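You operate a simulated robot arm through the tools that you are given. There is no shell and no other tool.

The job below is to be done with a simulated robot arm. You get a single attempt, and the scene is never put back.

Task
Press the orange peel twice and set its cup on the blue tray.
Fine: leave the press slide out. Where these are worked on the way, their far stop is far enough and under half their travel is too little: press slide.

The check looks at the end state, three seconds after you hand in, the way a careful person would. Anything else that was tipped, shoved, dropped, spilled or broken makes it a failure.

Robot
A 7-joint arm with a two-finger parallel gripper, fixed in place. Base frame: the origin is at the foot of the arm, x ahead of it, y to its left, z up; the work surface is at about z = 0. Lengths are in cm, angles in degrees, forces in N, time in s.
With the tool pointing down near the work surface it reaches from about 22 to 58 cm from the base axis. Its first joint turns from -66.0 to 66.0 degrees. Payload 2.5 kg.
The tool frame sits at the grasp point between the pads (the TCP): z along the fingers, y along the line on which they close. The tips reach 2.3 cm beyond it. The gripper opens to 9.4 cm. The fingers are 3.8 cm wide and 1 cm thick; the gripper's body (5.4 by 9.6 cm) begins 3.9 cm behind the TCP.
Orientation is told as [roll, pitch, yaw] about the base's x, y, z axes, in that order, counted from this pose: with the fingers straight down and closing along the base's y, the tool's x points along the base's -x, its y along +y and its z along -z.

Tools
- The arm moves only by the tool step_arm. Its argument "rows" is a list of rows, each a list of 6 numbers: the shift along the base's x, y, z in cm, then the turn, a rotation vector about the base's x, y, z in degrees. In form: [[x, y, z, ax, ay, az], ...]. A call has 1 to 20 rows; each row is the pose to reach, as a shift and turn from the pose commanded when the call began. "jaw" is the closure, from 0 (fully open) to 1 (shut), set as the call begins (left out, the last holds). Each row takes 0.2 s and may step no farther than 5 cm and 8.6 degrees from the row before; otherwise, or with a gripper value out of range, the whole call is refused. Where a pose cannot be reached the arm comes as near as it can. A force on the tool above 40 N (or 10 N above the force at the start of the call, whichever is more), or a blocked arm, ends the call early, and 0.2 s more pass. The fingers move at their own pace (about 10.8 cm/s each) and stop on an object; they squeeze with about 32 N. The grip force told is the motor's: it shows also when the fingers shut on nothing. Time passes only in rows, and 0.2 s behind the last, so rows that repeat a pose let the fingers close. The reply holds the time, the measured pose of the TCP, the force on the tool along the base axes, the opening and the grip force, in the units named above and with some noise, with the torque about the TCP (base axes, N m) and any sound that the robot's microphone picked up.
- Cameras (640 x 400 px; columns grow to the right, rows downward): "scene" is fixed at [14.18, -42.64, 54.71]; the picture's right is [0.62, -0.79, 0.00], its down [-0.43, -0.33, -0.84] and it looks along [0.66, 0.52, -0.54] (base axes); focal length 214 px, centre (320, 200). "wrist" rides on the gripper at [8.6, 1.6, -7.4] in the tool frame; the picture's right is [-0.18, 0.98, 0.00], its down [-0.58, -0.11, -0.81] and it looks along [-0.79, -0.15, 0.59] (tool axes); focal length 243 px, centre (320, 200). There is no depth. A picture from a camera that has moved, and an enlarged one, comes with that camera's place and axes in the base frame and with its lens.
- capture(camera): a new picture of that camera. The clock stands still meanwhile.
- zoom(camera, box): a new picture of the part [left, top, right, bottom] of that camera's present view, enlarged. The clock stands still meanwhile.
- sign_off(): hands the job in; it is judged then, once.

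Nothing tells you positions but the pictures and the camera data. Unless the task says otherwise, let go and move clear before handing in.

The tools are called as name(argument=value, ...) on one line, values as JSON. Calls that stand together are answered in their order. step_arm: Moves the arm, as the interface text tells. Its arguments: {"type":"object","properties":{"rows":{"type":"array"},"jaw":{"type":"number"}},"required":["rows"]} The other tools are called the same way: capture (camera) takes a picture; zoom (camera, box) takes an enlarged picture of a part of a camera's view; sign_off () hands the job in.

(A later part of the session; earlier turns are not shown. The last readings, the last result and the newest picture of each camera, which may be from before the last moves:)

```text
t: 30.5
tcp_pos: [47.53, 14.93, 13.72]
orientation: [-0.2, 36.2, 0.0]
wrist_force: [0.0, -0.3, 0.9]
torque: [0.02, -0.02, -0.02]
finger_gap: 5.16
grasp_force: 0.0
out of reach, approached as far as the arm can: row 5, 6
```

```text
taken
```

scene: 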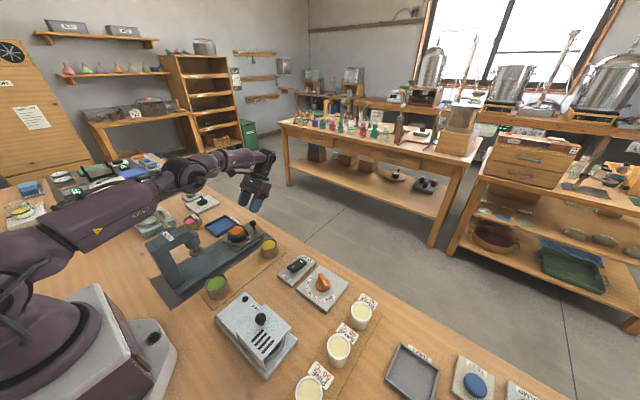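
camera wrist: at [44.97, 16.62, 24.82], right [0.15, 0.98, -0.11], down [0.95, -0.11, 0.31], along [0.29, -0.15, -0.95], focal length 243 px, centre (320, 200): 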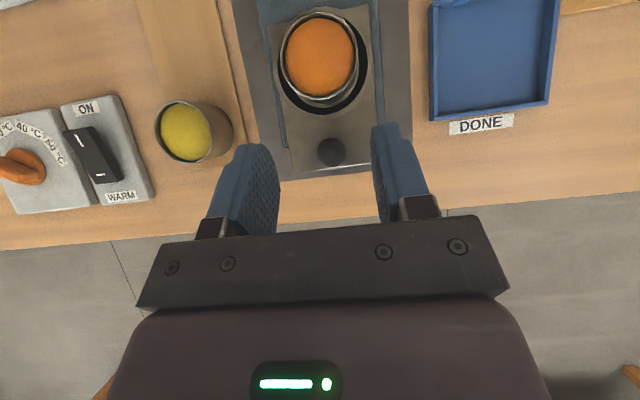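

A tilt of about 36° is the limit out here, so I'll grasp the knob at about 25° and tilt further as the slide moves inward. I'll reduce the tilt first and re-read the pose.

step_arm(rows=[[0, 0, 0, 0, -6, 0], [0, 0, 0, 0, -14, 0], [0, 0, 0, 0, -14, 0]])

```text
t: 31.3
tcp_pos: [47.5, 14.96, 13.61]
orientation: [-0.2, 22.0, 0.0]
wrist_force: [0.0, 0.3, -0.2]
torque: [0.04, 0.0, -0.02]
finger_gap: 5.17
grasp_force: 0.2
```

step_arm(rows=[[0.1, 0, -3, 0, 0, 0], [0.1, 0, -5.5, 0, 0, 0], [0.1, 0, -7, 0, 0, 0], [0.1, 0, -7.9, 0, 0, 0], [0.1, 0, -7.9, 0, 0, 0]])

capture(camera="wrist")

zoom(camera="scene", box=[190, 180, 310, 260])

```text
t: 32.5
tcp_pos: [47.61, 14.83, 5.77]
orientation: [-0.2, 22.3, 0.1]
wrist_force: [-0.4, 0.3, -0.3]
torque: [-0.02, -0.01, -0.03]
finger_gap: 5.17
grasp_force: 0.1
```

```text
taken
camera wrist: at [42.55, 16.53, 16.0], right [0.17, 0.98, -0.07], down [0.84, -0.11, 0.53], along [0.51, -0.15, -0.85], focal length 243 px, centre (320, 200)
```

wrist: 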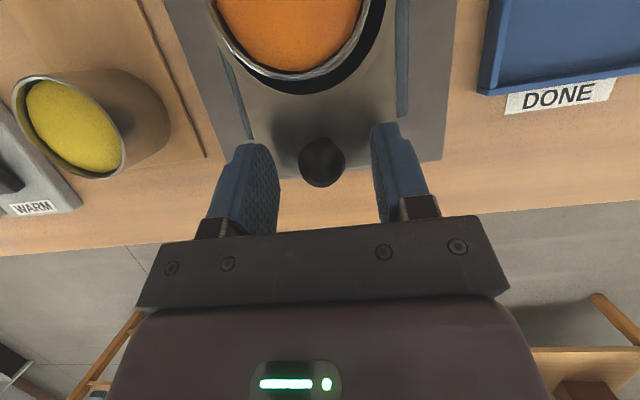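

```text
5.00 times, centred on (250, 220) of scene
camera zoom: at [14.18, -42.64, 54.71], right [0.62, -0.79, 0.0], down [-0.43, -0.33, -0.84], along [0.66, 0.52, -0.54], focal length 1072 px, centre (670, 100)
```

zoom: 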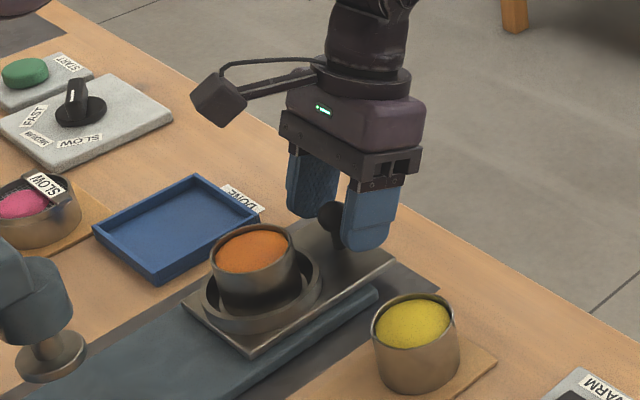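

The knob sits between the fingers. I'll close on it.

step_arm(rows=[[0, 0, -0.2, 0, 0, 0], [0, 0, -0.2, 0, 0, 0], [0, 0, -0.2, 0, 0, 0], [0, 0, -0.2, 0, 0, 0]], jaw=0.95)

```text
t: 33.5
tcp_pos: [47.71, 15.04, 5.72]
orientation: [-0.1, 22.1, 0.1]
wrist_force: [-4.4, 5.1, 17.4]
torque: [0.02, 0.34, -0.04]
finger_gap: 2.35
grasp_force: 44.1
```

The knob is gripped. I'll slide a couple of centimetres inward first to feel the resistance.

step_arm(rows=[[0, 0, 0.2, 0, 0, 0], [-0.4, 0, 0.2, 0, 0, 0], [-0.9, 0, 0.2, 0, 0, 0], [-1.5, 0, 0.2, 0, 0, 0], [-2.1, 0, 0.2, 0, 0, 0], [-2.1, 0, 0.2, 0, 0, 0]])

zoom(camera="scene", box=[180, 180, 300, 260])

```text
t: 34.9
tcp_pos: [45.66, 14.99, 5.78]
orientation: [-0.1, 22.3, 0.3]
wrist_force: [0.8, 21.1, -15.2]
torque: [0.14, -1.0, -0.17]
finger_gap: 2.33
grasp_force: 45.1
```

```text
5.00 times, centred on (240, 220) of scene
camera zoom: at [14.18, -42.64, 54.71], right [0.62, -0.79, 0.0], down [-0.43, -0.34, -0.84], along [0.66, 0.52, -0.54], focal length 1072 px, centre (720, 100)
```

zoom: 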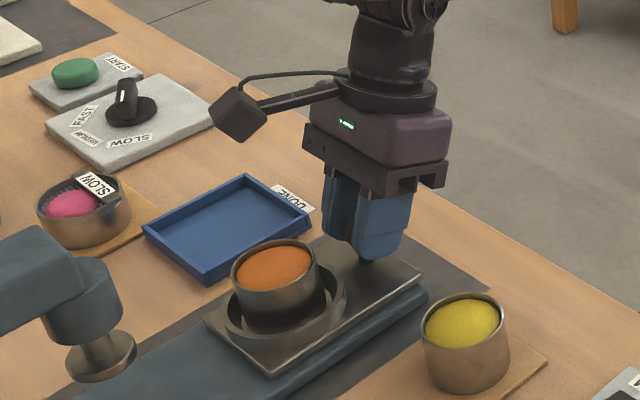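

The slide moves freely. There is some side load, so I'll bias y by +0.2 and lower z a little. I'll keep sliding in while tilting the tool back so the bracket stays clear of the press head.

step_arm(rows=[[0, 0.2, -0.2, 0, 0, 0], [-0.6, 0.2, -0.2, 0, 1.5, 0], [-1.2, 0.2, -0.22, 0, 3.5, 0], [-1.8, 0.2, -0.24, 0, 5.5, 0], [-2.4, 0.2, -0.26, 0, 7.5, 0], [-3.0, 0.2, -0.28, 0, 9.5, 0], [-3.6, 0.2, -0.3, 0, 11.5, 0], [-4.2, 0.2, -0.32, 0, 13.5, 0], [-4.8, 0.2, -0.34, 0, 15, 0], [-4.8, 0.2, -0.34, 0, 15, 0]])

zoom(camera="scene", box=[150, 170, 310, 280])

capture(camera="wrist")

```text
t: 37.1
tcp_pos: [40.93, 14.99, 5.46]
orientation: [-0.5, 37.3, -0.2]
wrist_force: [0.6, -15.7, 2.5]
torque: [-0.08, -0.97, 0.11]
finger_gap: 2.32
grasp_force: 45.0
```

```text
3.64 times, centred on (230, 225) of scene
camera zoom: at [14.17, -42.64, 54.71], right [0.62, -0.79, 0.0], down [-0.43, -0.33, -0.84], along [0.66, 0.52, -0.54], focal length 780 px, centre (647, 109)
```

zoom: 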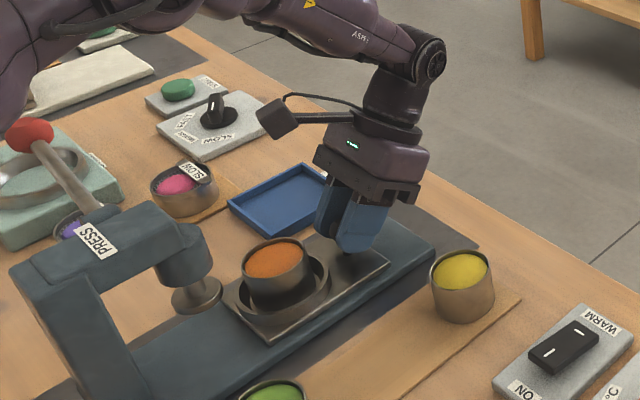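

```text
taken
camera wrist: at [38.54, 16.7, 16.65], right [0.14, 0.98, -0.12], down [0.95, -0.1, 0.29], along [0.27, -0.15, -0.95], focal length 243 px, centre (320, 200)
```

wrist: 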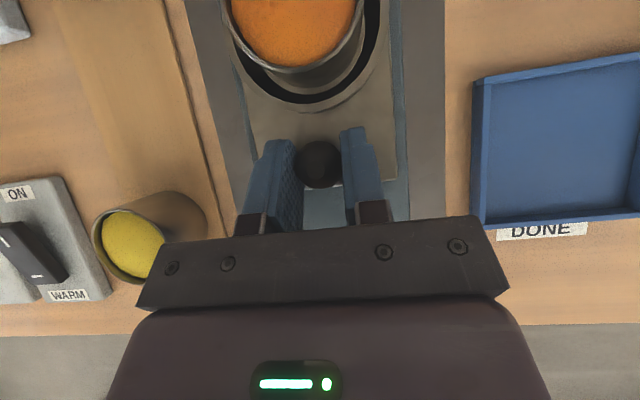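

Good, the cup is about to enter under the plunger. I'll continue slowly with a slight y correction.

step_arm(rows=[[-0.5, -0.1, 0, 0, 1.5, 0], [-1.0, -0.1, -0.02, 0, 3, 0], [-1.5, -0.1, -0.04, 0, 4.5, 0], [-2.0, -0.1, -0.06, 0, 6, 0], [-2.5, -0.1, -0.08, 0, 7.5, 0], [-3.0, -0.1, -0.1, 0, 9, 0], [-3.5, -0.1, -0.1, 0, 9, 0], [-4.0, -0.1, -0.1, 0, 9, 0], [-4.5, -0.1, -0.1, 0, 9, 0], [-4.5, -0.1, -0.1, 0, 9, 0]])

zoom(camera="scene", box=[150, 170, 310, 280])

capture(camera="wrist")

```text
t: 39.3
tcp_pos: [35.92, 14.99, 5.44]
orientation: [0.0, 46.3, 0.1]
wrist_force: [-0.1, -0.3, -27.5]
torque: [0.02, -0.02, -0.01]
finger_gap: 2.33
grasp_force: 44.8
```

```text
3.64 times, centred on (230, 225) of scene
camera zoom: at [14.19, -42.64, 54.71], right [0.62, -0.79, 0.0], down [-0.43, -0.34, -0.84], along [0.66, 0.52, -0.54], focal length 780 px, centre (647, 109)
```

zoom: 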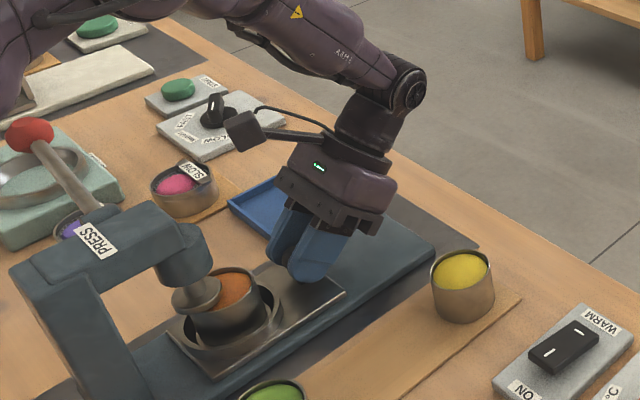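

```text
taken
camera wrist: at [35.55, 16.63, 16.87], right [0.12, 0.98, -0.13], down [0.98, -0.11, 0.14], along [0.12, -0.15, -0.98], focal length 243 px, centre (320, 200)
```

wrist: 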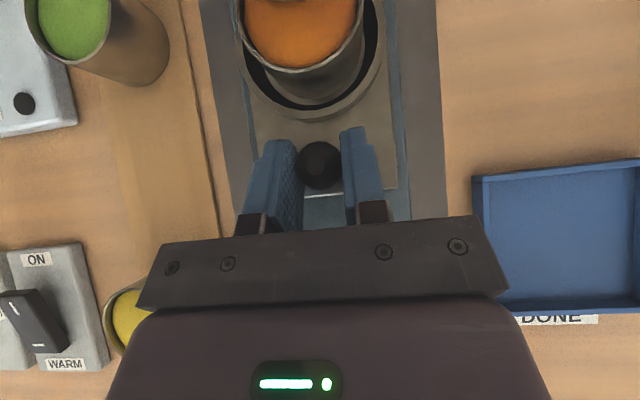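

The cup is partly under the plunger with no resistance along x. I'll relieve the vertical pull and continue toward the stop in small steps.

step_arm(rows=[[0, 0, -0.3, 0, 0, 0], [-0.3, 0, -0.3, 0, 0, 0], [-0.6, 0, -0.3, 0, 0, 0], [-0.9, 0, -0.3, 0, 0, 0], [-1.2, 0, -0.3, 0, 0, 0], [-1.5, 0, -0.3, 0, 0, 0], [-1.5, 0, -0.3, 0, 0, 0]])

zoom(camera="scene", box=[150, 170, 310, 280])

```text
t: 40.9
tcp_pos: [34.85, 15.1, 5.3]
orientation: [-0.3, 46.5, 0.1]
wrist_force: [0.0, -10.7, 34.1]
torque: [-0.07, 0.11, 0.06]
finger_gap: 2.34
grasp_force: 45.3
```

```text
3.64 times, centred on (230, 225) of scene
camera zoom: at [14.16, -42.65, 54.71], right [0.62, -0.79, 0.0], down [-0.42, -0.33, -0.84], along [0.66, 0.52, -0.54], focal length 780 px, centre (647, 109)
```

zoom: 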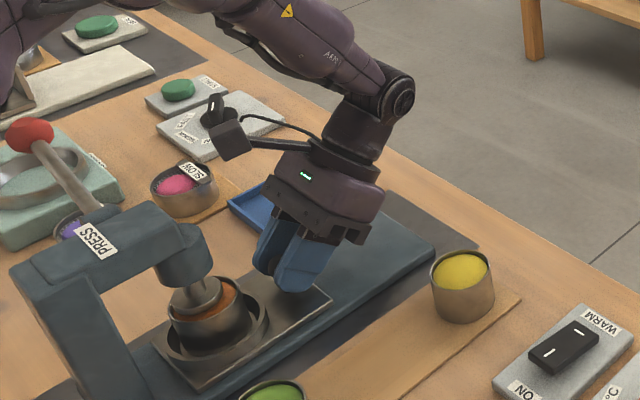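

step_arm(rows=[[0, 0, 0.2, 0, 0, 0], [-0.3, -0.05, 0.2, 0, 0, 0], [-0.6, -0.05, 0.2, 0, 0, 0], [-0.9, -0.05, 0.2, 0, 0, 0], [-1.2, -0.05, 0.2, 0, 0, 0], [-1.2, -0.05, 0.2, 0, 0, 0]])

zoom(camera="scene", box=[150, 170, 310, 280])

capture(camera="wrist")

```text
t: 42.3
tcp_pos: [34.01, 14.95, 5.41]
orientation: [0.0, 45.4, 0.0]
wrist_force: [34.8, 3.1, -0.4]
torque: [0.02, -0.37, -0.06]
finger_gap: 2.37
grasp_force: 45.1
```

```text
3.64 times, centred on (230, 225) of scene
camera zoom: at [14.18, -42.64, 54.71], right [0.62, -0.79, 0.0], down [-0.43, -0.33, -0.84], along [0.66, 0.52, -0.54], focal length 780 px, centre (647, 109)
```

zoom: 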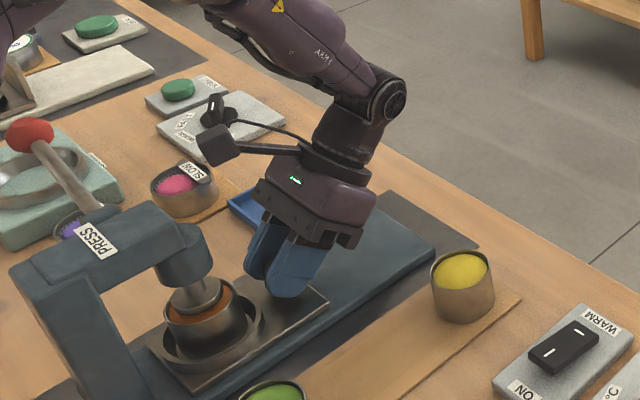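

```text
taken
camera wrist: at [33.21, 16.61, 16.77], right [0.13, 0.98, -0.13], down [0.98, -0.11, 0.15], along [0.13, -0.15, -0.98], focal length 243 px, centre (320, 200)
```

wrist: 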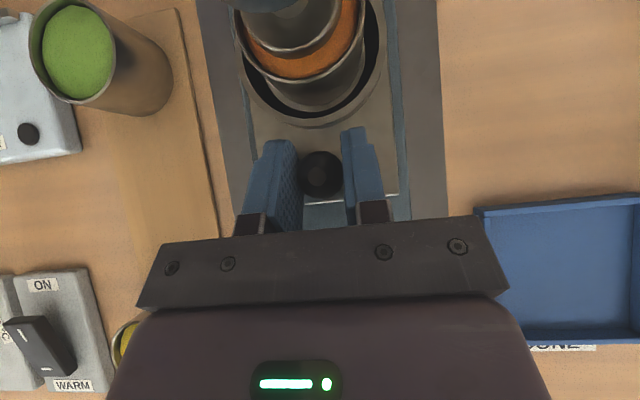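

Fx jumped to 35 N: the slide is at its far stop and the cup is under the plunger. I'll ease the push, release the knob, and back out along the tool axis.

step_arm(rows=[[0.4, 0, 0, 0, 0, 0], [0.4, 0, 0, 0, 0, 0]])

step_arm(rows=[[0, 0, 0, 0, 0, 0], [0, 0, 0, 0, 0, 0], [0.7, 0, 0.7, 0, 0, 0], [1.8, 0, 1.8, 0, 0, 0], [3.6, 0, 3.8, 0, 0, 0], [6, 0, 6.5, 0, 0, 0], [6, 0, 6.5, 0, 0, 0]], jaw=0.5)

capture(camera="wrist")

zoom(camera="scene", box=[140, 180, 300, 280])

```text
t: 42.9
tcp_pos: [33.83, 15.06, 5.21]
orientation: [-0.2, 46.4, 0.1]
wrist_force: [6.8, -2.8, 5.6]
torque: [-0.07, -0.88, 0.16]
finger_gap: 2.36
grasp_force: 45.0
```

```text
t: 44.5
tcp_pos: [40.08, 14.93, 11.85]
orientation: [-0.2, 46.2, 0.1]
wrist_force: [0.7, 0.7, 0.4]
torque: [0.0, 0.02, -0.01]
finger_gap: 4.71
grasp_force: 0.1
```

```text
taken
camera wrist: at [39.52, 16.56, 23.39], right [0.12, 0.98, -0.14], down [0.98, -0.11, 0.14], along [0.12, -0.15, -0.98], focal length 243 px, centre (320, 200)
```

wrist: 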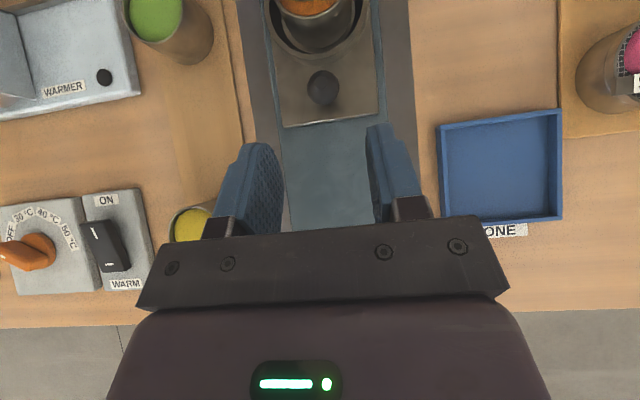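

```text
4.00 times, centred on (220, 230) of scene
camera zoom: at [14.18, -42.64, 54.71], right [0.62, -0.79, 0.0], down [-0.43, -0.33, -0.84], along [0.66, 0.52, -0.54], focal length 858 px, centre (720, 80)
```

zoom: 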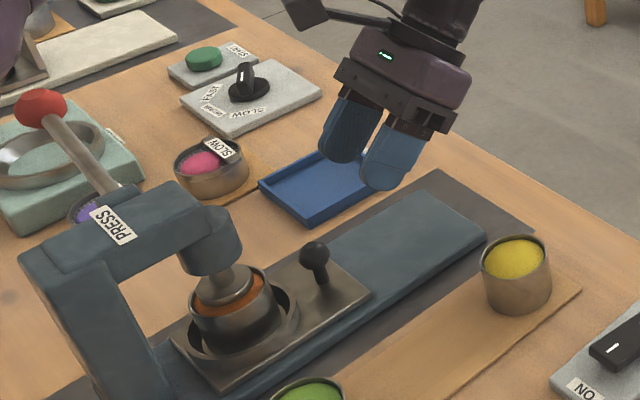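

The slide is fully in with the knob at about x = 33.5, and the cup sits squarely under the plunger. Next is the lever. I'll rise, straighten the tool, and move above the red ball at about (24, 30, 18).

step_arm(rows=[[0, 0, 4, 0, -6, 0], [0, 0, 8, 0, -14, 0], [0, 0, 12, 0, -22, 0], [0, 0, 16, 0, -30, 0], [0, 0, 19, 0, -38, 0], [-1.5, 2, 19, 0, -46, 0], [-4, 5, 19, 0, -46, 0], [-7, 8, 19, 0, -46, 0], [-10, 11, 19, 0, -46, 0], [-13, 14, 19, 0, -46, 0], [-13, 14, 19, 0, -46, 0]], jaw=1)

capture(camera="wrist")

capture(camera="scene")

```text
t: 46.9
tcp_pos: [27.18, 28.98, 30.57]
orientation: [-0.2, 0.2, -0.1]
wrist_force: [-0.1, -0.3, -0.2]
torque: [-0.02, 0.0, 0.02]
finger_gap: 0.0
grasp_force: 32.2
```

```text
taken
camera wrist: at [18.49, 30.62, 38.05], right [0.18, 0.98, 0.0], down [0.58, -0.11, 0.8], along [0.79, -0.15, -0.59], focal length 243 px, centre (320, 200)
```

wrist: 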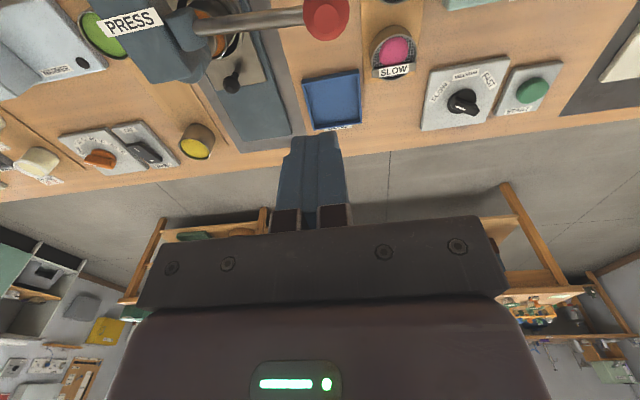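

```text
taken
```

scene: 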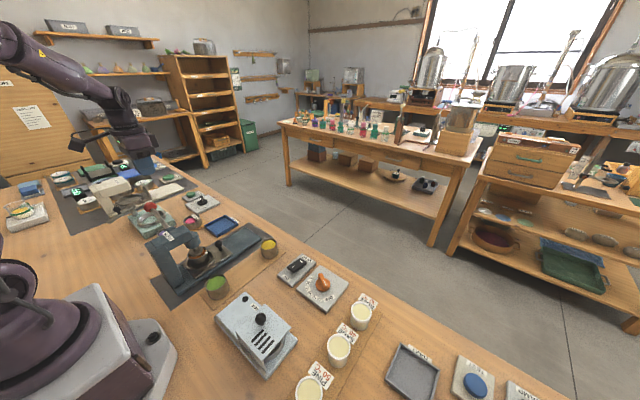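

The ball is at (24.4, 29.9, 18.3) with a radius of about 1.6, and the lever pivots near (24.3, 18.5, 14). With the fingers shut, I'll come down to just above the ball.

step_arm(rows=[[-1.4, 0.4, -2, 0, 0, 0], [-2.8, 0.9, -4, 0, 0, 0], [-2.8, 0.9, -6, 0, 0, 0], [-2.8, 0.9, -7.3, 0, 0, 0], [-2.8, 0.9, -7.3, 0, 0, 0]])

capture(camera="wrist")

zoom(camera="scene", box=[90, 130, 250, 280])

```text
t: 48.1
tcp_pos: [24.19, 29.78, 23.46]
orientation: [-0.2, 0.1, 0.0]
wrist_force: [0.0, 1.2, 0.0]
torque: [0.01, 0.05, 0.03]
finger_gap: 0.0
grasp_force: 32.6
```

```text
taken
camera wrist: at [15.7, 31.43, 30.98], right [0.18, 0.98, 0.0], down [0.58, -0.11, 0.8], along [0.79, -0.15, -0.59], focal length 243 px, centre (320, 200)
```

wrist: 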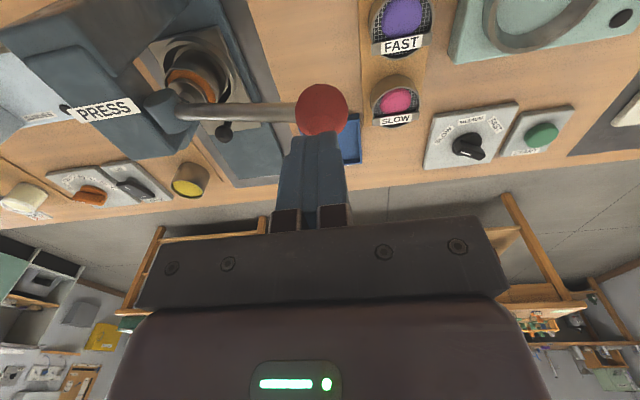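

```text
2.67 times, centred on (170, 205) of scene
camera zoom: at [14.18, -42.64, 54.71], right [0.62, -0.79, 0.0], down [-0.43, -0.33, -0.84], along [0.66, 0.52, -0.54], focal length 572 px, centre (720, 187)
```

zoom: 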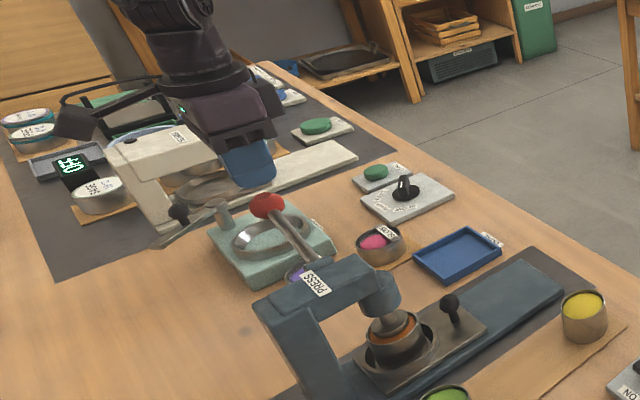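

The fingers are right above the ball with a gap of about 1.3 cm. I'll press down gradually, watching force and sound.

step_arm(rows=[[0, 0, -0.8, 0, 0, 0], [0, 0, -1.4, 0, 0, 0], [0, 0.05, -2.0, 0, 0, 0], [0, 0.1, -2.6, 0, 0, 0], [0, 0.15, -3.2, 0, 0, 0], [0, 0.15, -3.2, 0, 0, 0]])

capture(camera="wrist")

zoom(camera="scene", box=[100, 170, 240, 280])

```text
t: 49.5
tcp_pos: [24.27, 30.11, 20.27]
orientation: [-0.2, 0.1, 0.1]
wrist_force: [-1.0, 2.9, 3.5]
torque: [0.08, 0.02, -0.01]
finger_gap: 0.0
grasp_force: 32.2
```

```text
taken
camera wrist: at [15.61, 31.67, 27.82], right [0.18, 0.98, 0.0], down [0.58, -0.1, 0.8], along [0.79, -0.15, -0.59], focal length 243 px, centre (320, 200)
```

wrist: 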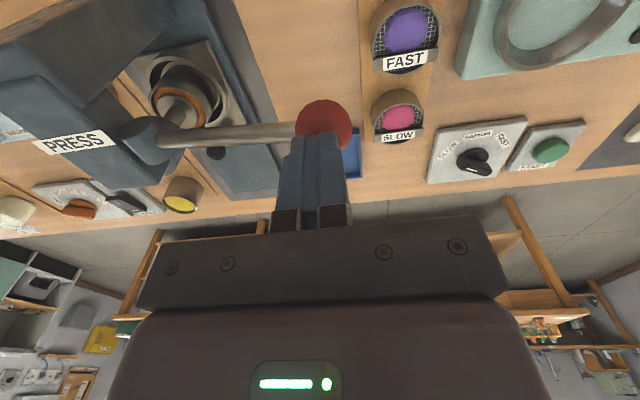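

```text
3.64 times, centred on (170, 225) of scene
camera zoom: at [14.18, -42.64, 54.71], right [0.62, -0.79, 0.0], down [-0.43, -0.33, -0.84], along [0.66, 0.52, -0.54], focal length 780 px, centre (866, 109)
```

zoom: 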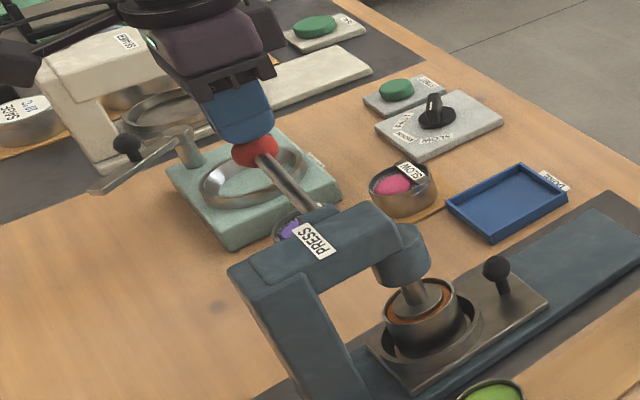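

The lever moves easily, at about 3.5 N, and the plunger is descending. I'll continue down.

step_arm(rows=[[0, 0.1, -0.6, 0, 0, 0], [0, 0.2, -1.2, 0, 0, 0], [0, 0.25, -1.8, 0, 0, 0], [0, 0.3, -2.4, 0, 0, 0], [0, 0.3, -3.0, 0, 0, 0], [0, 0.3, -3.0, 0, 0, 0]])

capture(camera="wrist")

zoom(camera="scene", box=[100, 170, 240, 280])

```text
t: 50.7
tcp_pos: [24.21, 30.41, 17.89]
orientation: [-0.3, 0.0, 0.0]
wrist_force: [-3.1, -4.4, 12.5]
torque: [-0.14, 0.12, -0.03]
finger_gap: 0.02
grasp_force: 32.2
stopped in row 5: the force on the tool passed its limit at 53 N (the readings are from after the stop); the commanded pose is now the measured one
```

```text
taken
camera wrist: at [15.55, 32.04, 25.41], right [0.18, 0.98, -0.01], down [0.58, -0.1, 0.81], along [0.79, -0.15, -0.59], focal length 243 px, centre (320, 200)
```

wrist: 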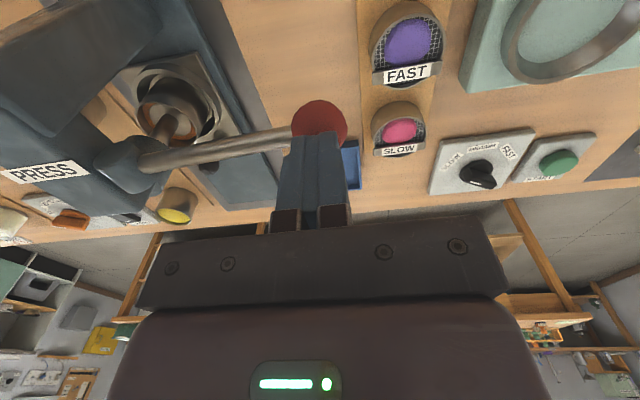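

```text
3.64 times, centred on (170, 225) of scene
camera zoom: at [14.17, -42.64, 54.71], right [0.62, -0.79, 0.0], down [-0.43, -0.33, -0.84], along [0.66, 0.52, -0.54], focal length 780 px, centre (866, 109)
```

zoom: 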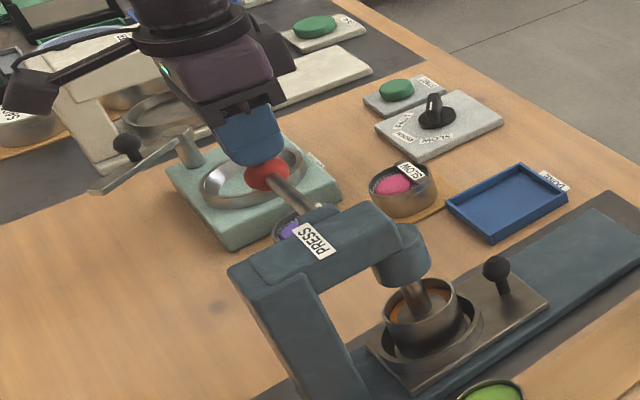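

The lever hit its bottom stop: it is level and the plunger is down in the cup. I'll press a touch more to confirm it is solid, then raise and see whether the lever springs back.

step_arm(rows=[[0, 0, -0.1, 0, 0, 0], [0, 0, -0.2, 0, 0, 0], [0, 0, -0.2, 0, 0, 0]])

zoom(camera="scene", box=[150, 210, 240, 280])

step_arm(rows=[[0, -0.1, 0.8, 0, 0, 0], [0, -0.2, 1.6, 0, 0, 0], [0, -0.3, 2.4, 0, 0, 0], [0, -0.4, 3.2, 0, 0, 0], [0, -0.5, 4.5, 0, 0, 0], [0, -0.5, 6.2, 0, 0, 0], [0, -0.5, 6.2, 0, 0, 0]])

capture(camera="wrist")

zoom(camera="scene", box=[100, 170, 240, 280])

```text
t: 51.4
tcp_pos: [24.16, 30.47, 18.04]
orientation: [-0.3, 0.0, 0.0]
wrist_force: [-2.5, -4.8, 11.3]
torque: [-0.15, 0.11, -0.03]
finger_gap: 0.01
grasp_force: 31.7
stopped in row 3: the force on the tool passed its limit at 42 N (the readings are from after the stop); the commanded pose is now the measured one
```

```text
5.71 times, centred on (195, 245) of scene
camera zoom: at [14.18, -42.64, 54.71], right [0.62, -0.79, 0.0], down [-0.43, -0.33, -0.84], along [0.66, 0.52, -0.54], focal length 1226 px, centre (1034, -57)
```

zoom: 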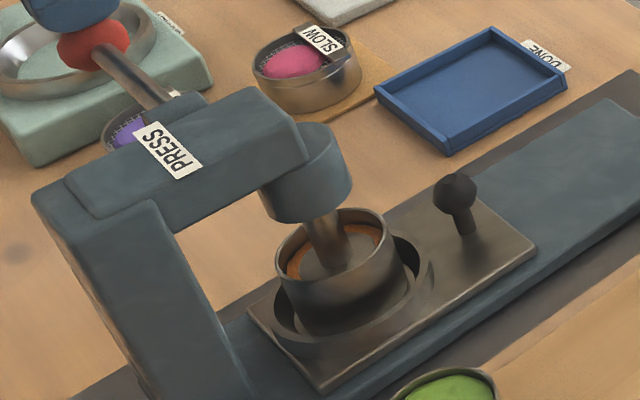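

```text
t: 53.0
tcp_pos: [24.1, 29.77, 24.1]
orientation: [-0.3, 0.2, 0.0]
wrist_force: [0.2, 0.4, -0.3]
torque: [0.02, 0.01, -0.02]
finger_gap: 0.0
grasp_force: 32.1
```

```text
taken
camera wrist: at [15.53, 31.56, 31.51], right [0.18, 0.98, -0.01], down [0.58, -0.1, 0.81], along [0.79, -0.15, -0.59], focal length 243 px, centre (320, 200)
```

wrist: 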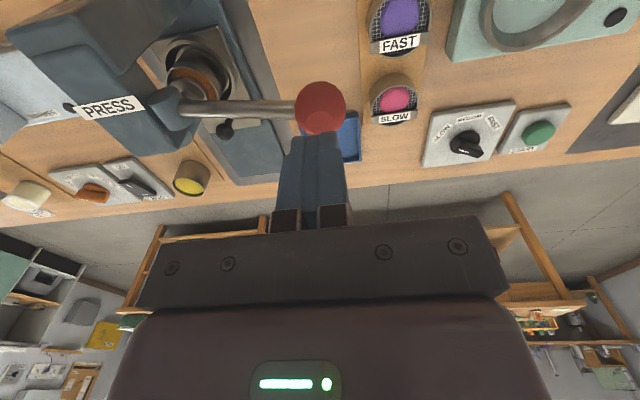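

```text
3.64 times, centred on (170, 225) of scene
camera zoom: at [14.18, -42.64, 54.71], right [0.62, -0.79, 0.0], down [-0.43, -0.33, -0.84], along [0.66, 0.52, -0.54], focal length 780 px, centre (866, 109)
```

zoom: 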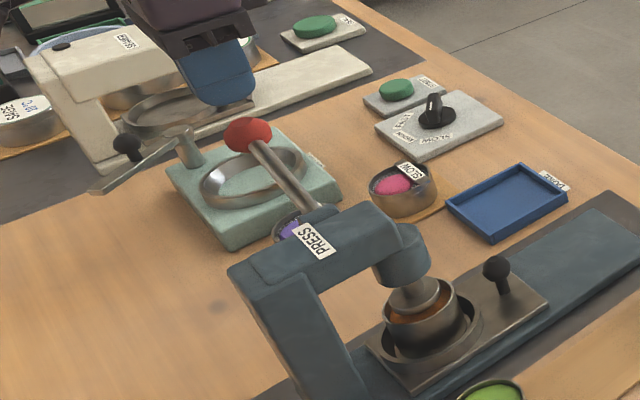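

The lever springs back to its raised position after the first full press. Now the second press goes down to the same stop at TCP z of about 17.9.

step_arm(rows=[[0, 0, -1.2, 0, 0, 0], [0, 0.05, -2.2, 0, 0, 0], [0, 0.1, -3.0, 0, 0, 0], [0, 0.2, -3.8, 0, 0, 0], [0, 0.3, -4.6, 0, 0, 0], [0, 0.4, -5.3, 0, 0, 0], [0, 0.45, -5.9, 0, 0, 0], [0, 0.5, -6.2, 0, 0, 0], [0, 0.5, -6.4, 0, 0, 0], [0, 0.5, -6.5, 0, 0, 0], [0, 0.5, -6.5, 0, 0, 0]])

zoom(camera="scene", box=[130, 200, 240, 280])

```text
t: 55.0
tcp_pos: [24.17, 30.36, 17.76]
orientation: [-0.2, 0.0, 0.0]
wrist_force: [-2.3, -5.2, 11.7]
torque: [-0.14, 0.05, 0.0]
finger_gap: 0.0
grasp_force: 32.3
stopped in row 10: the force on the tool passed its limit at 44 N (the readings are from after the stop); the commanded pose is now the measured one
```

```text
5.00 times, centred on (185, 240) of scene
camera zoom: at [14.17, -42.65, 54.71], right [0.62, -0.79, 0.0], down [-0.43, -0.33, -0.84], along [0.66, 0.52, -0.54], focal length 1072 px, centre (995, 0)
```

zoom: 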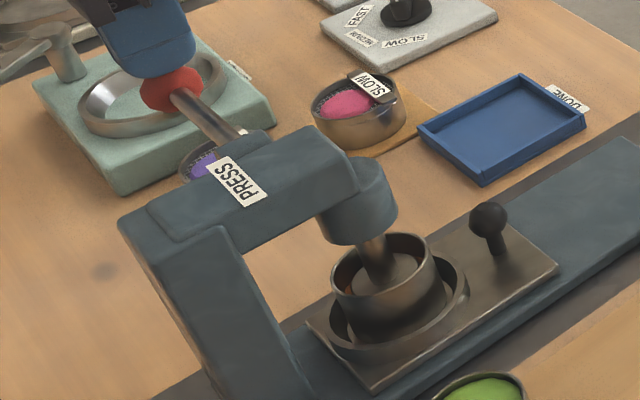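

The second press reached the stop, and the peel is visibly further down. I'll raise so the lever returns, then check.

step_arm(rows=[[0, -0.1, 0.8, 0, 0, 0], [0, -0.2, 1.6, 0, 0, 0], [0, -0.3, 2.4, 0, 0, 0], [0, -0.4, 3.2, 0, 0, 0], [0, -0.5, 4.5, 0, 0, 0], [0, -0.5, 7, 0, 0, 0], [0, -0.5, 11, 0, 0, 0], [0, -0.5, 12.5, 0, 0, 0]])

zoom(camera="scene", box=[100, 170, 240, 280])

zoom(camera="scene", box=[180, 220, 240, 270])

```text
t: 56.8
tcp_pos: [23.9, 29.9, 30.52]
orientation: [-0.3, 0.0, 0.0]
wrist_force: [0.4, -0.2, 0.3]
torque: [0.0, 0.01, 0.02]
finger_gap: 0.02
grasp_force: 31.8
```

```text
3.64 times, centred on (170, 225) of scene
camera zoom: at [14.18, -42.64, 54.71], right [0.62, -0.79, 0.0], down [-0.43, -0.33, -0.84], along [0.66, 0.52, -0.54], focal length 780 px, centre (866, 109)
```

zoom: 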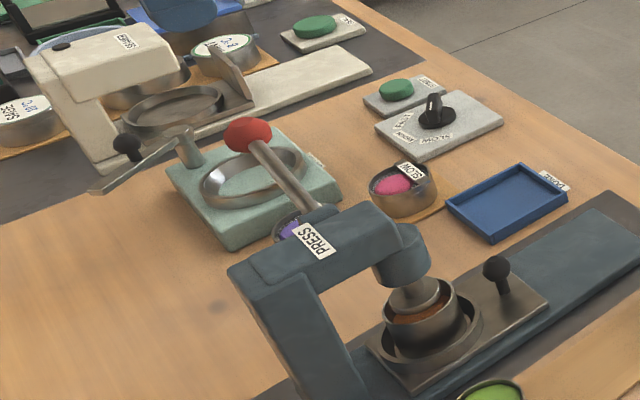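

```text
8.00 times, centred on (210, 245) of scene
camera zoom: at [14.18, -42.64, 54.71], right [0.62, -0.79, 0.0], down [-0.43, -0.33, -0.84], along [0.66, 0.52, -0.54], focal length 1716 px, centre (1200, -160)
```

zoom: 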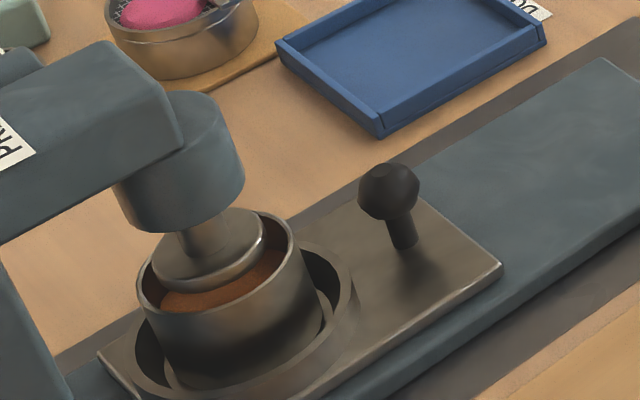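

Two presses are visible in the lowered peel, the lever is back up, and the plunger is clear. I'll return to the knob by reversing my earlier path, tilting the tool again.

step_arm(rows=[[3, -3, 0.5, 0, 0, 0], [6, -6, 0.5, 0, 0, 0], [9, -9, 0.5, 0, 0, 0], [12, -12, 0.5, 0, 0, 0], [15, -14.9, 0.5, 0, 6, 0], [15.9, -14.9, 0.5, 0, 14, 0], [15.9, -14.9, -2, 0, 22, 0], [15.9, -14.9, -6, 0, 30, 0], [15.9, -14.9, -10, 0, 38, 0], [15.9, -14.9, -14, 0, 46, 0], [15.9, -14.9, -18.4, 0, 46, 0], [15.9, -14.9, -18.4, 0, 46, 0]], jaw=0.5)

capture(camera="wrist")

zoom(camera="scene", box=[140, 180, 300, 280])

```text
t: 59.4
tcp_pos: [40.01, 14.92, 12.18]
orientation: [-0.3, 46.0, 0.1]
wrist_force: [-0.1, 0.3, -1.5]
torque: [0.0, 0.02, 0.05]
finger_gap: 4.7
grasp_force: 0.0
```

```text
taken
camera wrist: at [39.38, 16.57, 23.6], right [0.12, 0.98, -0.14], down [0.98, -0.1, 0.14], along [0.13, -0.15, -0.98], focal length 243 px, centre (320, 200)
```

wrist: 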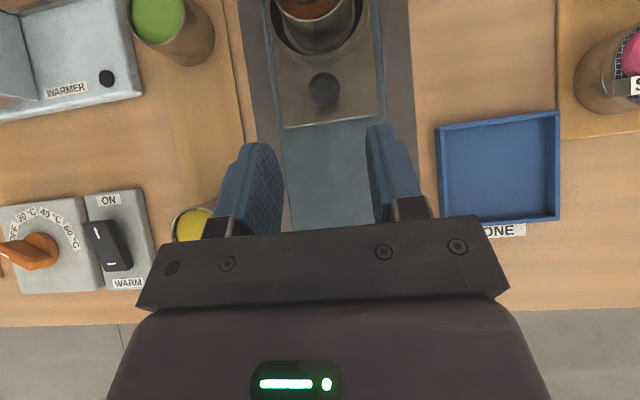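

```text
4.00 times, centred on (220, 230) of scene
camera zoom: at [14.18, -42.64, 54.71], right [0.62, -0.79, 0.0], down [-0.43, -0.33, -0.84], along [0.66, 0.52, -0.54], focal length 858 px, centre (720, 80)
```

zoom: 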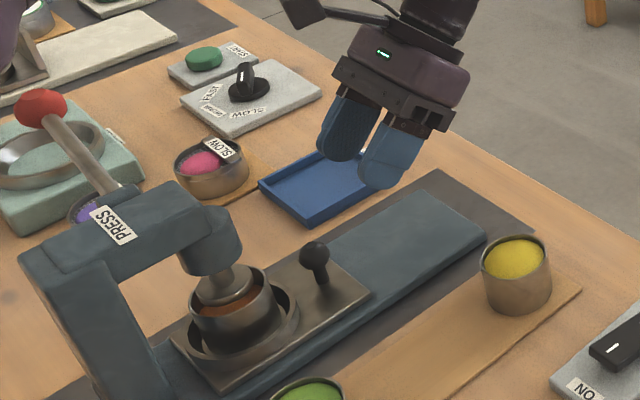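

step_arm(rows=[[-2.2, 0.05, -2.5, 0, 0, 0], [-4, 0.05, -4.5, 0, 0, 0], [-5, 0.05, -5.6, 0, 0, 0], [-5.9, 0.05, -6.6, 0, 0, 0], [-5.9, 0.05, -6.6, 0, 0, 0]])

capture(camera="wrist")

```text
t: 60.6
tcp_pos: [34.39, 14.97, 5.48]
orientation: [-0.3, 46.0, 0.1]
wrist_force: [0.2, -0.1, -0.8]
torque: [-0.02, 0.0, -0.01]
finger_gap: 4.7
grasp_force: 0.0
```

```text
taken
camera wrist: at [33.67, 16.58, 16.84], right [0.12, 0.98, -0.14], down [0.98, -0.1, 0.14], along [0.13, -0.15, -0.98], focal length 243 px, centre (320, 200)
```

wrist: 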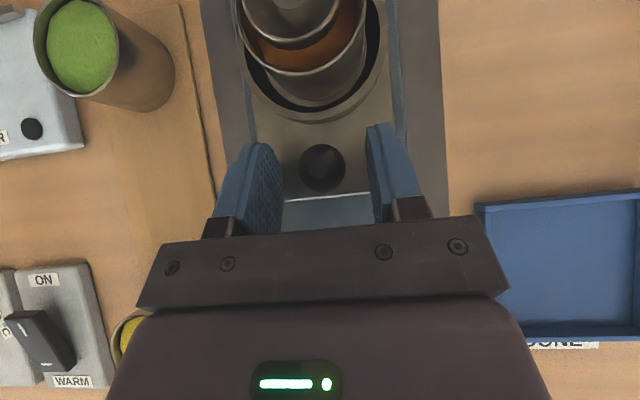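

step_arm(rows=[[0, 0, 0, 0, 0, 0], [0, 0, 0, 0, 0, 0], [0, 0, 0, 0, 0, 0], [0, 0, 0, 0, 0, 0]], jaw=0.95)

step_arm(rows=[[0.4, 0, 0, 0, 0, 0], [0.9, 0, 0, 0, 0, 0], [1.4, 0, 0, 0, 0, 0], [1.9, 0, 0, 0, -1.5, 0], [2.4, 0, 0.02, 0, -3, 0], [2.9, 0, 0.04, 0, -4.5, 0], [3.4, 0, 0.06, 0, -6, 0], [3.9, 0, 0.08, 0, -7.5, 0], [4.4, 0, 0.1, 0, -9, 0], [4.4, 0, 0.1, 0, -9, 0]])

zoom(camera="scene", box=[150, 170, 310, 280])

```text
t: 61.6
tcp_pos: [34.27, 14.95, 5.54]
orientation: [-0.2, 46.0, 0.1]
wrist_force: [0.4, 10.4, -5.3]
torque: [0.05, -0.14, -0.06]
finger_gap: 2.33
grasp_force: 44.9
```

```text
t: 63.8
tcp_pos: [38.62, 14.92, 5.58]
orientation: [-0.4, 36.9, 0.1]
wrist_force: [0.0, 0.1, 18.0]
torque: [-0.05, 1.12, 0.06]
finger_gap: 2.3
grasp_force: 44.9
```

```text
3.64 times, centred on (230, 225) of scene
camera zoom: at [14.17, -42.64, 54.71], right [0.62, -0.79, 0.0], down [-0.42, -0.33, -0.84], along [0.66, 0.52, -0.54], focal length 780 px, centre (647, 109)
```

zoom: 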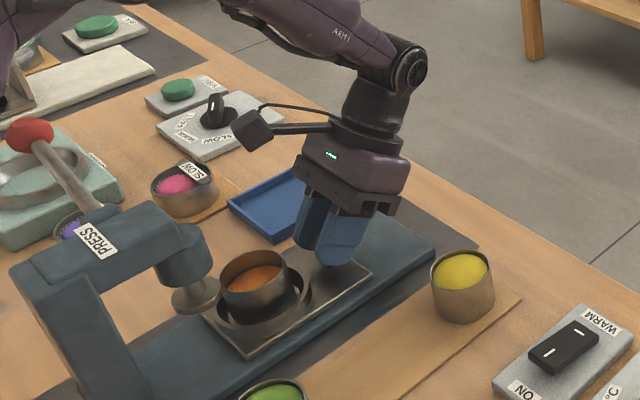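

The slide is coming out and the cup is clear of the plunger. I'll continue out to the outer stop while reducing the tilt.

step_arm(rows=[[0.0, 0, 0.15, 0, 0, 0], [0.6, 0, 0.16, 0, -1.5, 0], [1.2, 0, 0.18, 0, -3, 0], [1.8, 0, 0.2, 0, -4.5, 0], [2.4, 0, 0.22, 0, -6, 0], [3.0, 0, 0.24, 0, -7.5, 0], [3.6, 0, 0.26, 0, -9, 0], [4.2, 0, 0.28, 0, -10.5, 0], [4.8, 0, 0.3, 0, -12, 0], [5.4, 0, 0.32, 0, -13.5, 0], [6.0, 0, 0.34, 0, -15, 0], [6.6, 0, 0.35, 0, -15, 0], [7.2, 0, 0.35, 0, -15, 0], [7.2, 0, 0.35, 0, -15, 0]])

zoom(camera="scene", box=[150, 170, 310, 280])

```text
t: 66.8
tcp_pos: [45.84, 14.84, 5.92]
orientation: [-0.4, 21.9, 0.0]
wrist_force: [-0.7, -16.2, -3.2]
torque: [-0.17, 0.16, 0.02]
finger_gap: 2.33
grasp_force: 45.3
```

```text
3.64 times, centred on (230, 225) of scene
camera zoom: at [14.18, -42.64, 54.71], right [0.62, -0.79, 0.0], down [-0.43, -0.34, -0.84], along [0.66, 0.52, -0.54], focal length 780 px, centre (647, 109)
```

zoom: 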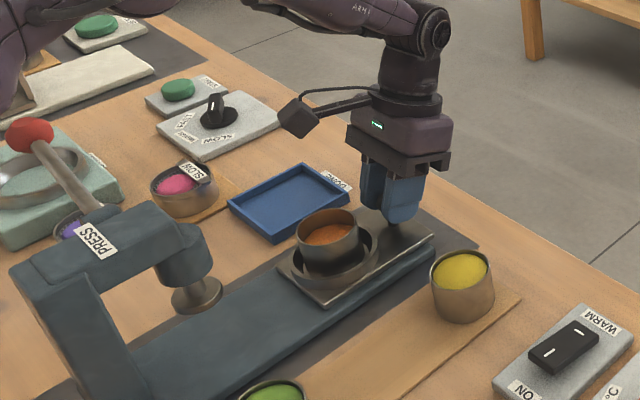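

step_arm(rows=[[0.3, -0.15, 0, 0, 0, 0], [0.6, -0.15, 0, 0, 0, 0], [0.9, -0.15, 0, 0, 0, 0], [1.2, -0.15, 0, 0, 0, 0], [1.5, -0.15, 0, 0, 0, 0], [1.8, -0.15, 0, 0, 0, 0], [1.8, -0.15, 0, 0, 0, 0]])

zoom(camera="scene", box=[150, 170, 310, 280])

```text
t: 68.4
tcp_pos: [47.57, 15.03, 5.84]
orientation: [-0.2, 22.0, 0.1]
wrist_force: [0.0, -1.1, -1.1]
torque: [-0.01, -0.57, -0.01]
finger_gap: 2.3
grasp_force: 45.1
```

```text
3.64 times, centred on (230, 225) of scene
camera zoom: at [14.18, -42.64, 54.71], right [0.62, -0.79, 0.0], down [-0.43, -0.33, -0.84], along [0.66, 0.52, -0.54], focal length 780 px, centre (647, 109)
```

zoom: 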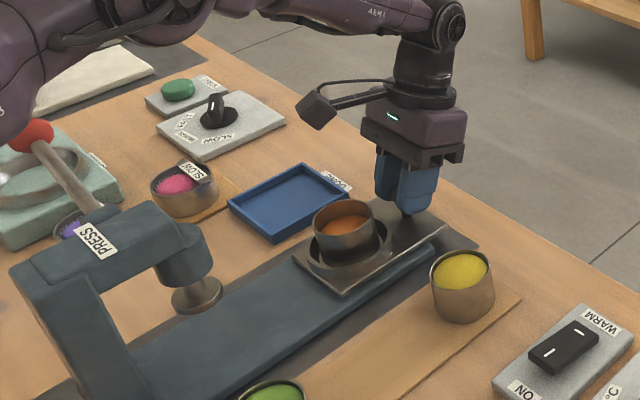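

step_arm(rows=[[0.2, 0, 0, 0, 0, 0], [0.4, 0, 0, 0, 0, 0], [0.4, 0, 0, 0, 0, 0]])

```text
t: 69.2
tcp_pos: [47.63, 15.02, 5.65]
orientation: [-0.3, 22.9, 0.1]
wrist_force: [-32.2, 0.9, 12.6]
torque: [-0.04, 0.55, -0.01]
finger_gap: 2.32
grasp_force: 44.9
```

The outer stop is reached. I'll ease off, release the knob, and rise clear.

step_arm(rows=[[-0.35, 0, 0, 0, 0, 0], [-0.35, 0, 0, 0, 0, 0]])

step_arm(rows=[[0, 0, 0, 0, 0, 0], [0, 0, 0, 0, 0, 0], [0.3, 0, 1, 0, 0, 0], [0.5, 0, 3, 0, 0, 0], [0.5, 0, 6, 0, 0, 0], [0.3, 0, 10, 0, -7, 0], [0, 0, 14, 0, -14.5, 0], [-1, 0, 15, 0, -22, 0], [-2, 0, 15, 0, -22, 0]], jaw=0.45)

capture(camera="wrist")

zoom(camera="scene", box=[150, 180, 310, 280])

```text
t: 69.8
tcp_pos: [47.73, 15.02, 5.76]
orientation: [-0.1, 21.9, 0.1]
wrist_force: [-0.6, 15.3, -7.5]
torque: [0.19, 0.79, -0.14]
finger_gap: 2.3
grasp_force: 45.0
```

```text
t: 71.8
tcp_pos: [45.61, 14.91, 20.83]
orientation: [-0.3, -0.2, 0.0]
wrist_force: [0.1, 0.0, -0.3]
torque: [-0.03, 0.0, 0.0]
finger_gap: 5.16
grasp_force: 0.1
```

```text
taken
camera wrist: at [37.01, 16.55, 28.29], right [0.18, 0.98, 0.0], down [0.58, -0.1, 0.81], along [0.79, -0.15, -0.59], focal length 243 px, centre (320, 200)
```

wrist: 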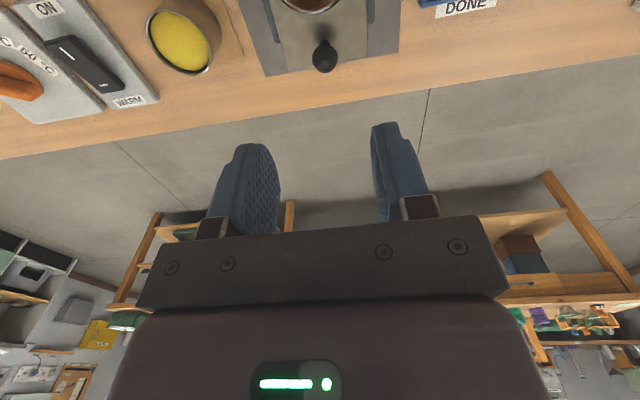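

```text
4.00 times, centred on (230, 230) of scene
camera zoom: at [14.18, -42.64, 54.71], right [0.62, -0.79, 0.0], down [-0.43, -0.33, -0.84], along [0.66, 0.52, -0.54], focal length 858 px, centre (680, 80)
```

zoom: 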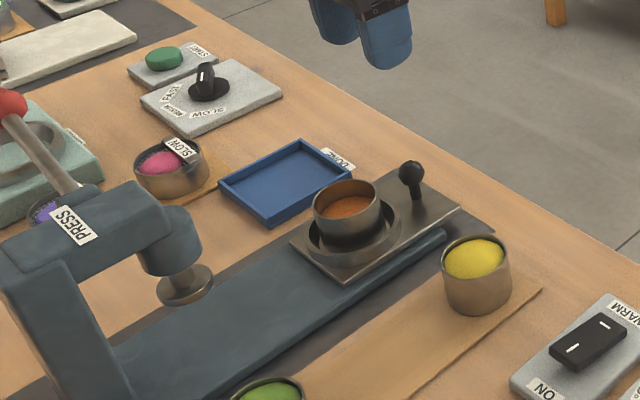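

The slide is out and the cup stands in the dish with its peel pressed. I'll turn the tool to yaw -40 above the cup and measure the cup and dish rim heights before gripping.

step_arm(rows=[[-1, 0, 0, 0, 0, -8], [-2, 0, 0, 0, 0, -16], [-3, 0, 0, 0, 0, -24], [-4, 0, -1, 0, 0, -32], [-5, 0.1, -3, 0, 0, -40], [-5, 0.1, -5, 0, 0, -40], [-5, 0.1, -5, 0, 0, -40]], jaw=0.1)

capture(camera="wrist")

zoom(camera="wrist", box=[230, 0, 430, 125])

zoom(camera="scene", box=[215, 200, 285, 250])

```text
t: 73.4
tcp_pos: [40.47, 14.91, 15.79]
orientation: [-0.2, 0.0, -39.9]
wrist_force: [-0.1, 0.0, 0.4]
torque: [-0.01, -0.01, -0.03]
finger_gap: 8.46
grasp_force: 0.1
```

```text
taken
camera wrist: at [34.99, 21.8, 23.25], right [0.77, 0.63, -0.01], down [0.38, -0.45, 0.81], along [0.51, -0.63, -0.59], focal length 243 px, centre (320, 200)
```

wrist: 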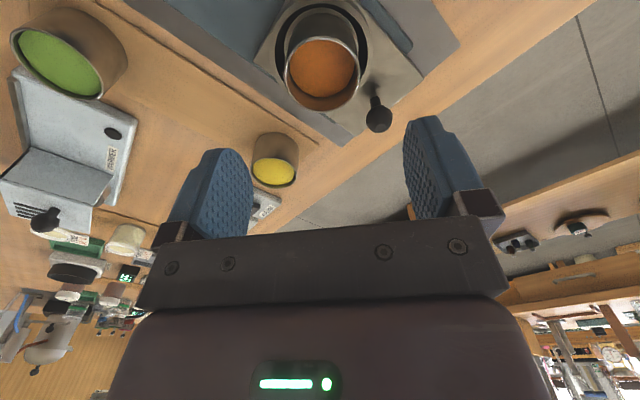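

```text
3.20 times, centred on (330, 62) of wrist
camera zoom: at [34.99, 21.8, 23.25], right [0.77, 0.63, -0.01], down [0.38, -0.45, 0.81], along [0.51, -0.63, -0.59], focal length 776 px, centre (288, 640)
```

zoom: 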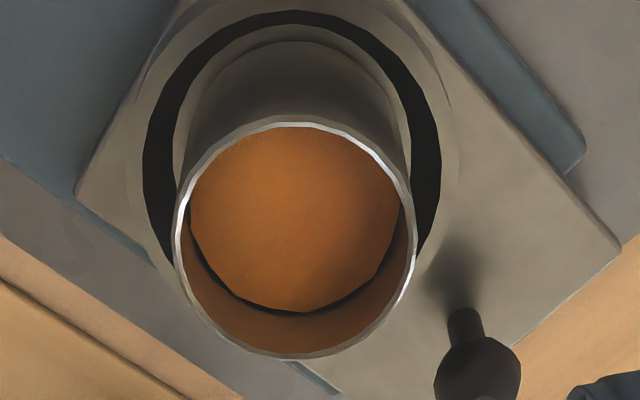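

```text
8.00 times, centred on (250, 225) of scene
camera zoom: at [14.18, -42.64, 54.71], right [0.62, -0.79, 0.0], down [-0.43, -0.33, -0.84], along [0.66, 0.52, -0.54], focal length 1716 px, centre (880, 0)
```

zoom: 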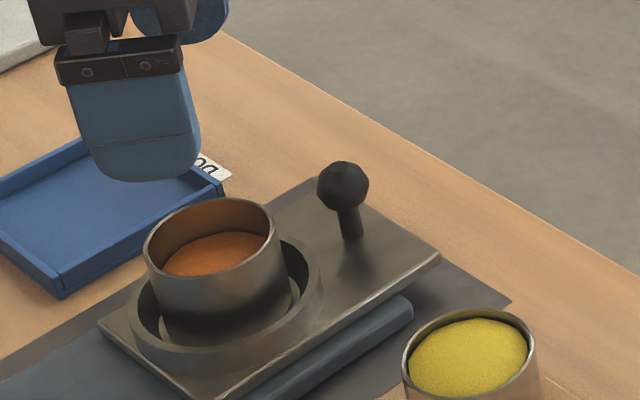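

The cup rim is at z of about 6.0 with its centre at (40.6, 14.9). I'll grip high, with the TCP at about 6.35, so the fingertips stay above the dish rim.

step_arm(rows=[[0.08, -0.08, -3.5, 0, 0, 0], [0.08, -0.08, -6.5, 0, 0, 0], [0.08, -0.08, -8.4, 0, 0, 0], [0.08, -0.08, -9.3, 0, 0, 0], [0.08, -0.08, -9.3, 0, 0, 0]])

zoom(camera="wrist", box=[200, 40, 440, 240])

zoom(camera="scene", box=[200, 190, 290, 255])

```text
t: 74.6
tcp_pos: [40.76, 15.16, 6.51]
orientation: [-0.3, 0.0, -39.9]
wrist_force: [0.9, 0.9, 1.3]
torque: [0.01, 0.0, 0.03]
finger_gap: 8.46
grasp_force: 0.1
```

```text
2.00 times, centred on (320, 140) of wrist
camera zoom: at [35.27, 21.94, 13.95], right [0.77, 0.63, 0.0], down [0.38, -0.45, 0.81], along [0.51, -0.63, -0.59], focal length 485 px, centre (320, 320)
```

zoom: 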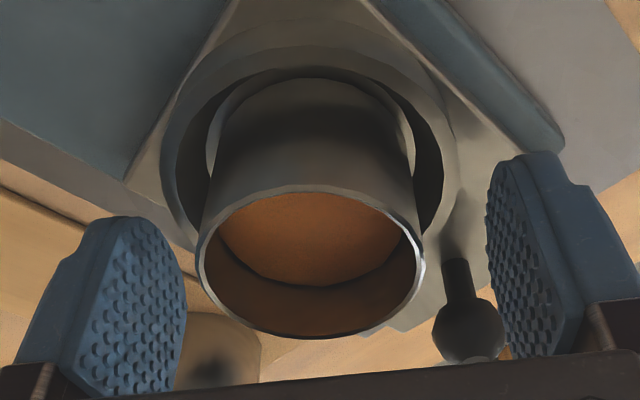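

```text
6.15 times, centred on (245, 222) of scene
camera zoom: at [14.18, -42.64, 54.71], right [0.62, -0.79, 0.0], down [-0.43, -0.33, -0.84], along [0.66, 0.52, -0.54], focal length 1320 px, centre (782, 62)
```

zoom: 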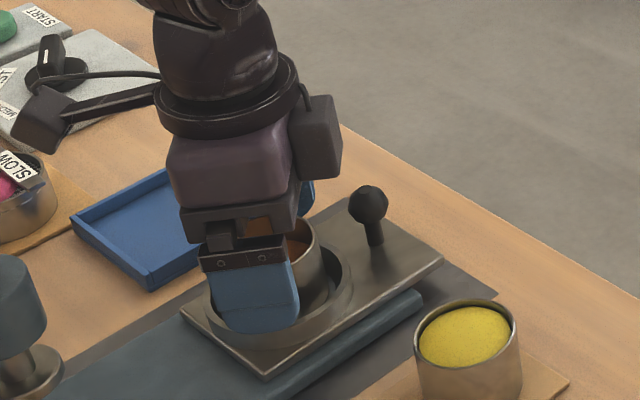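

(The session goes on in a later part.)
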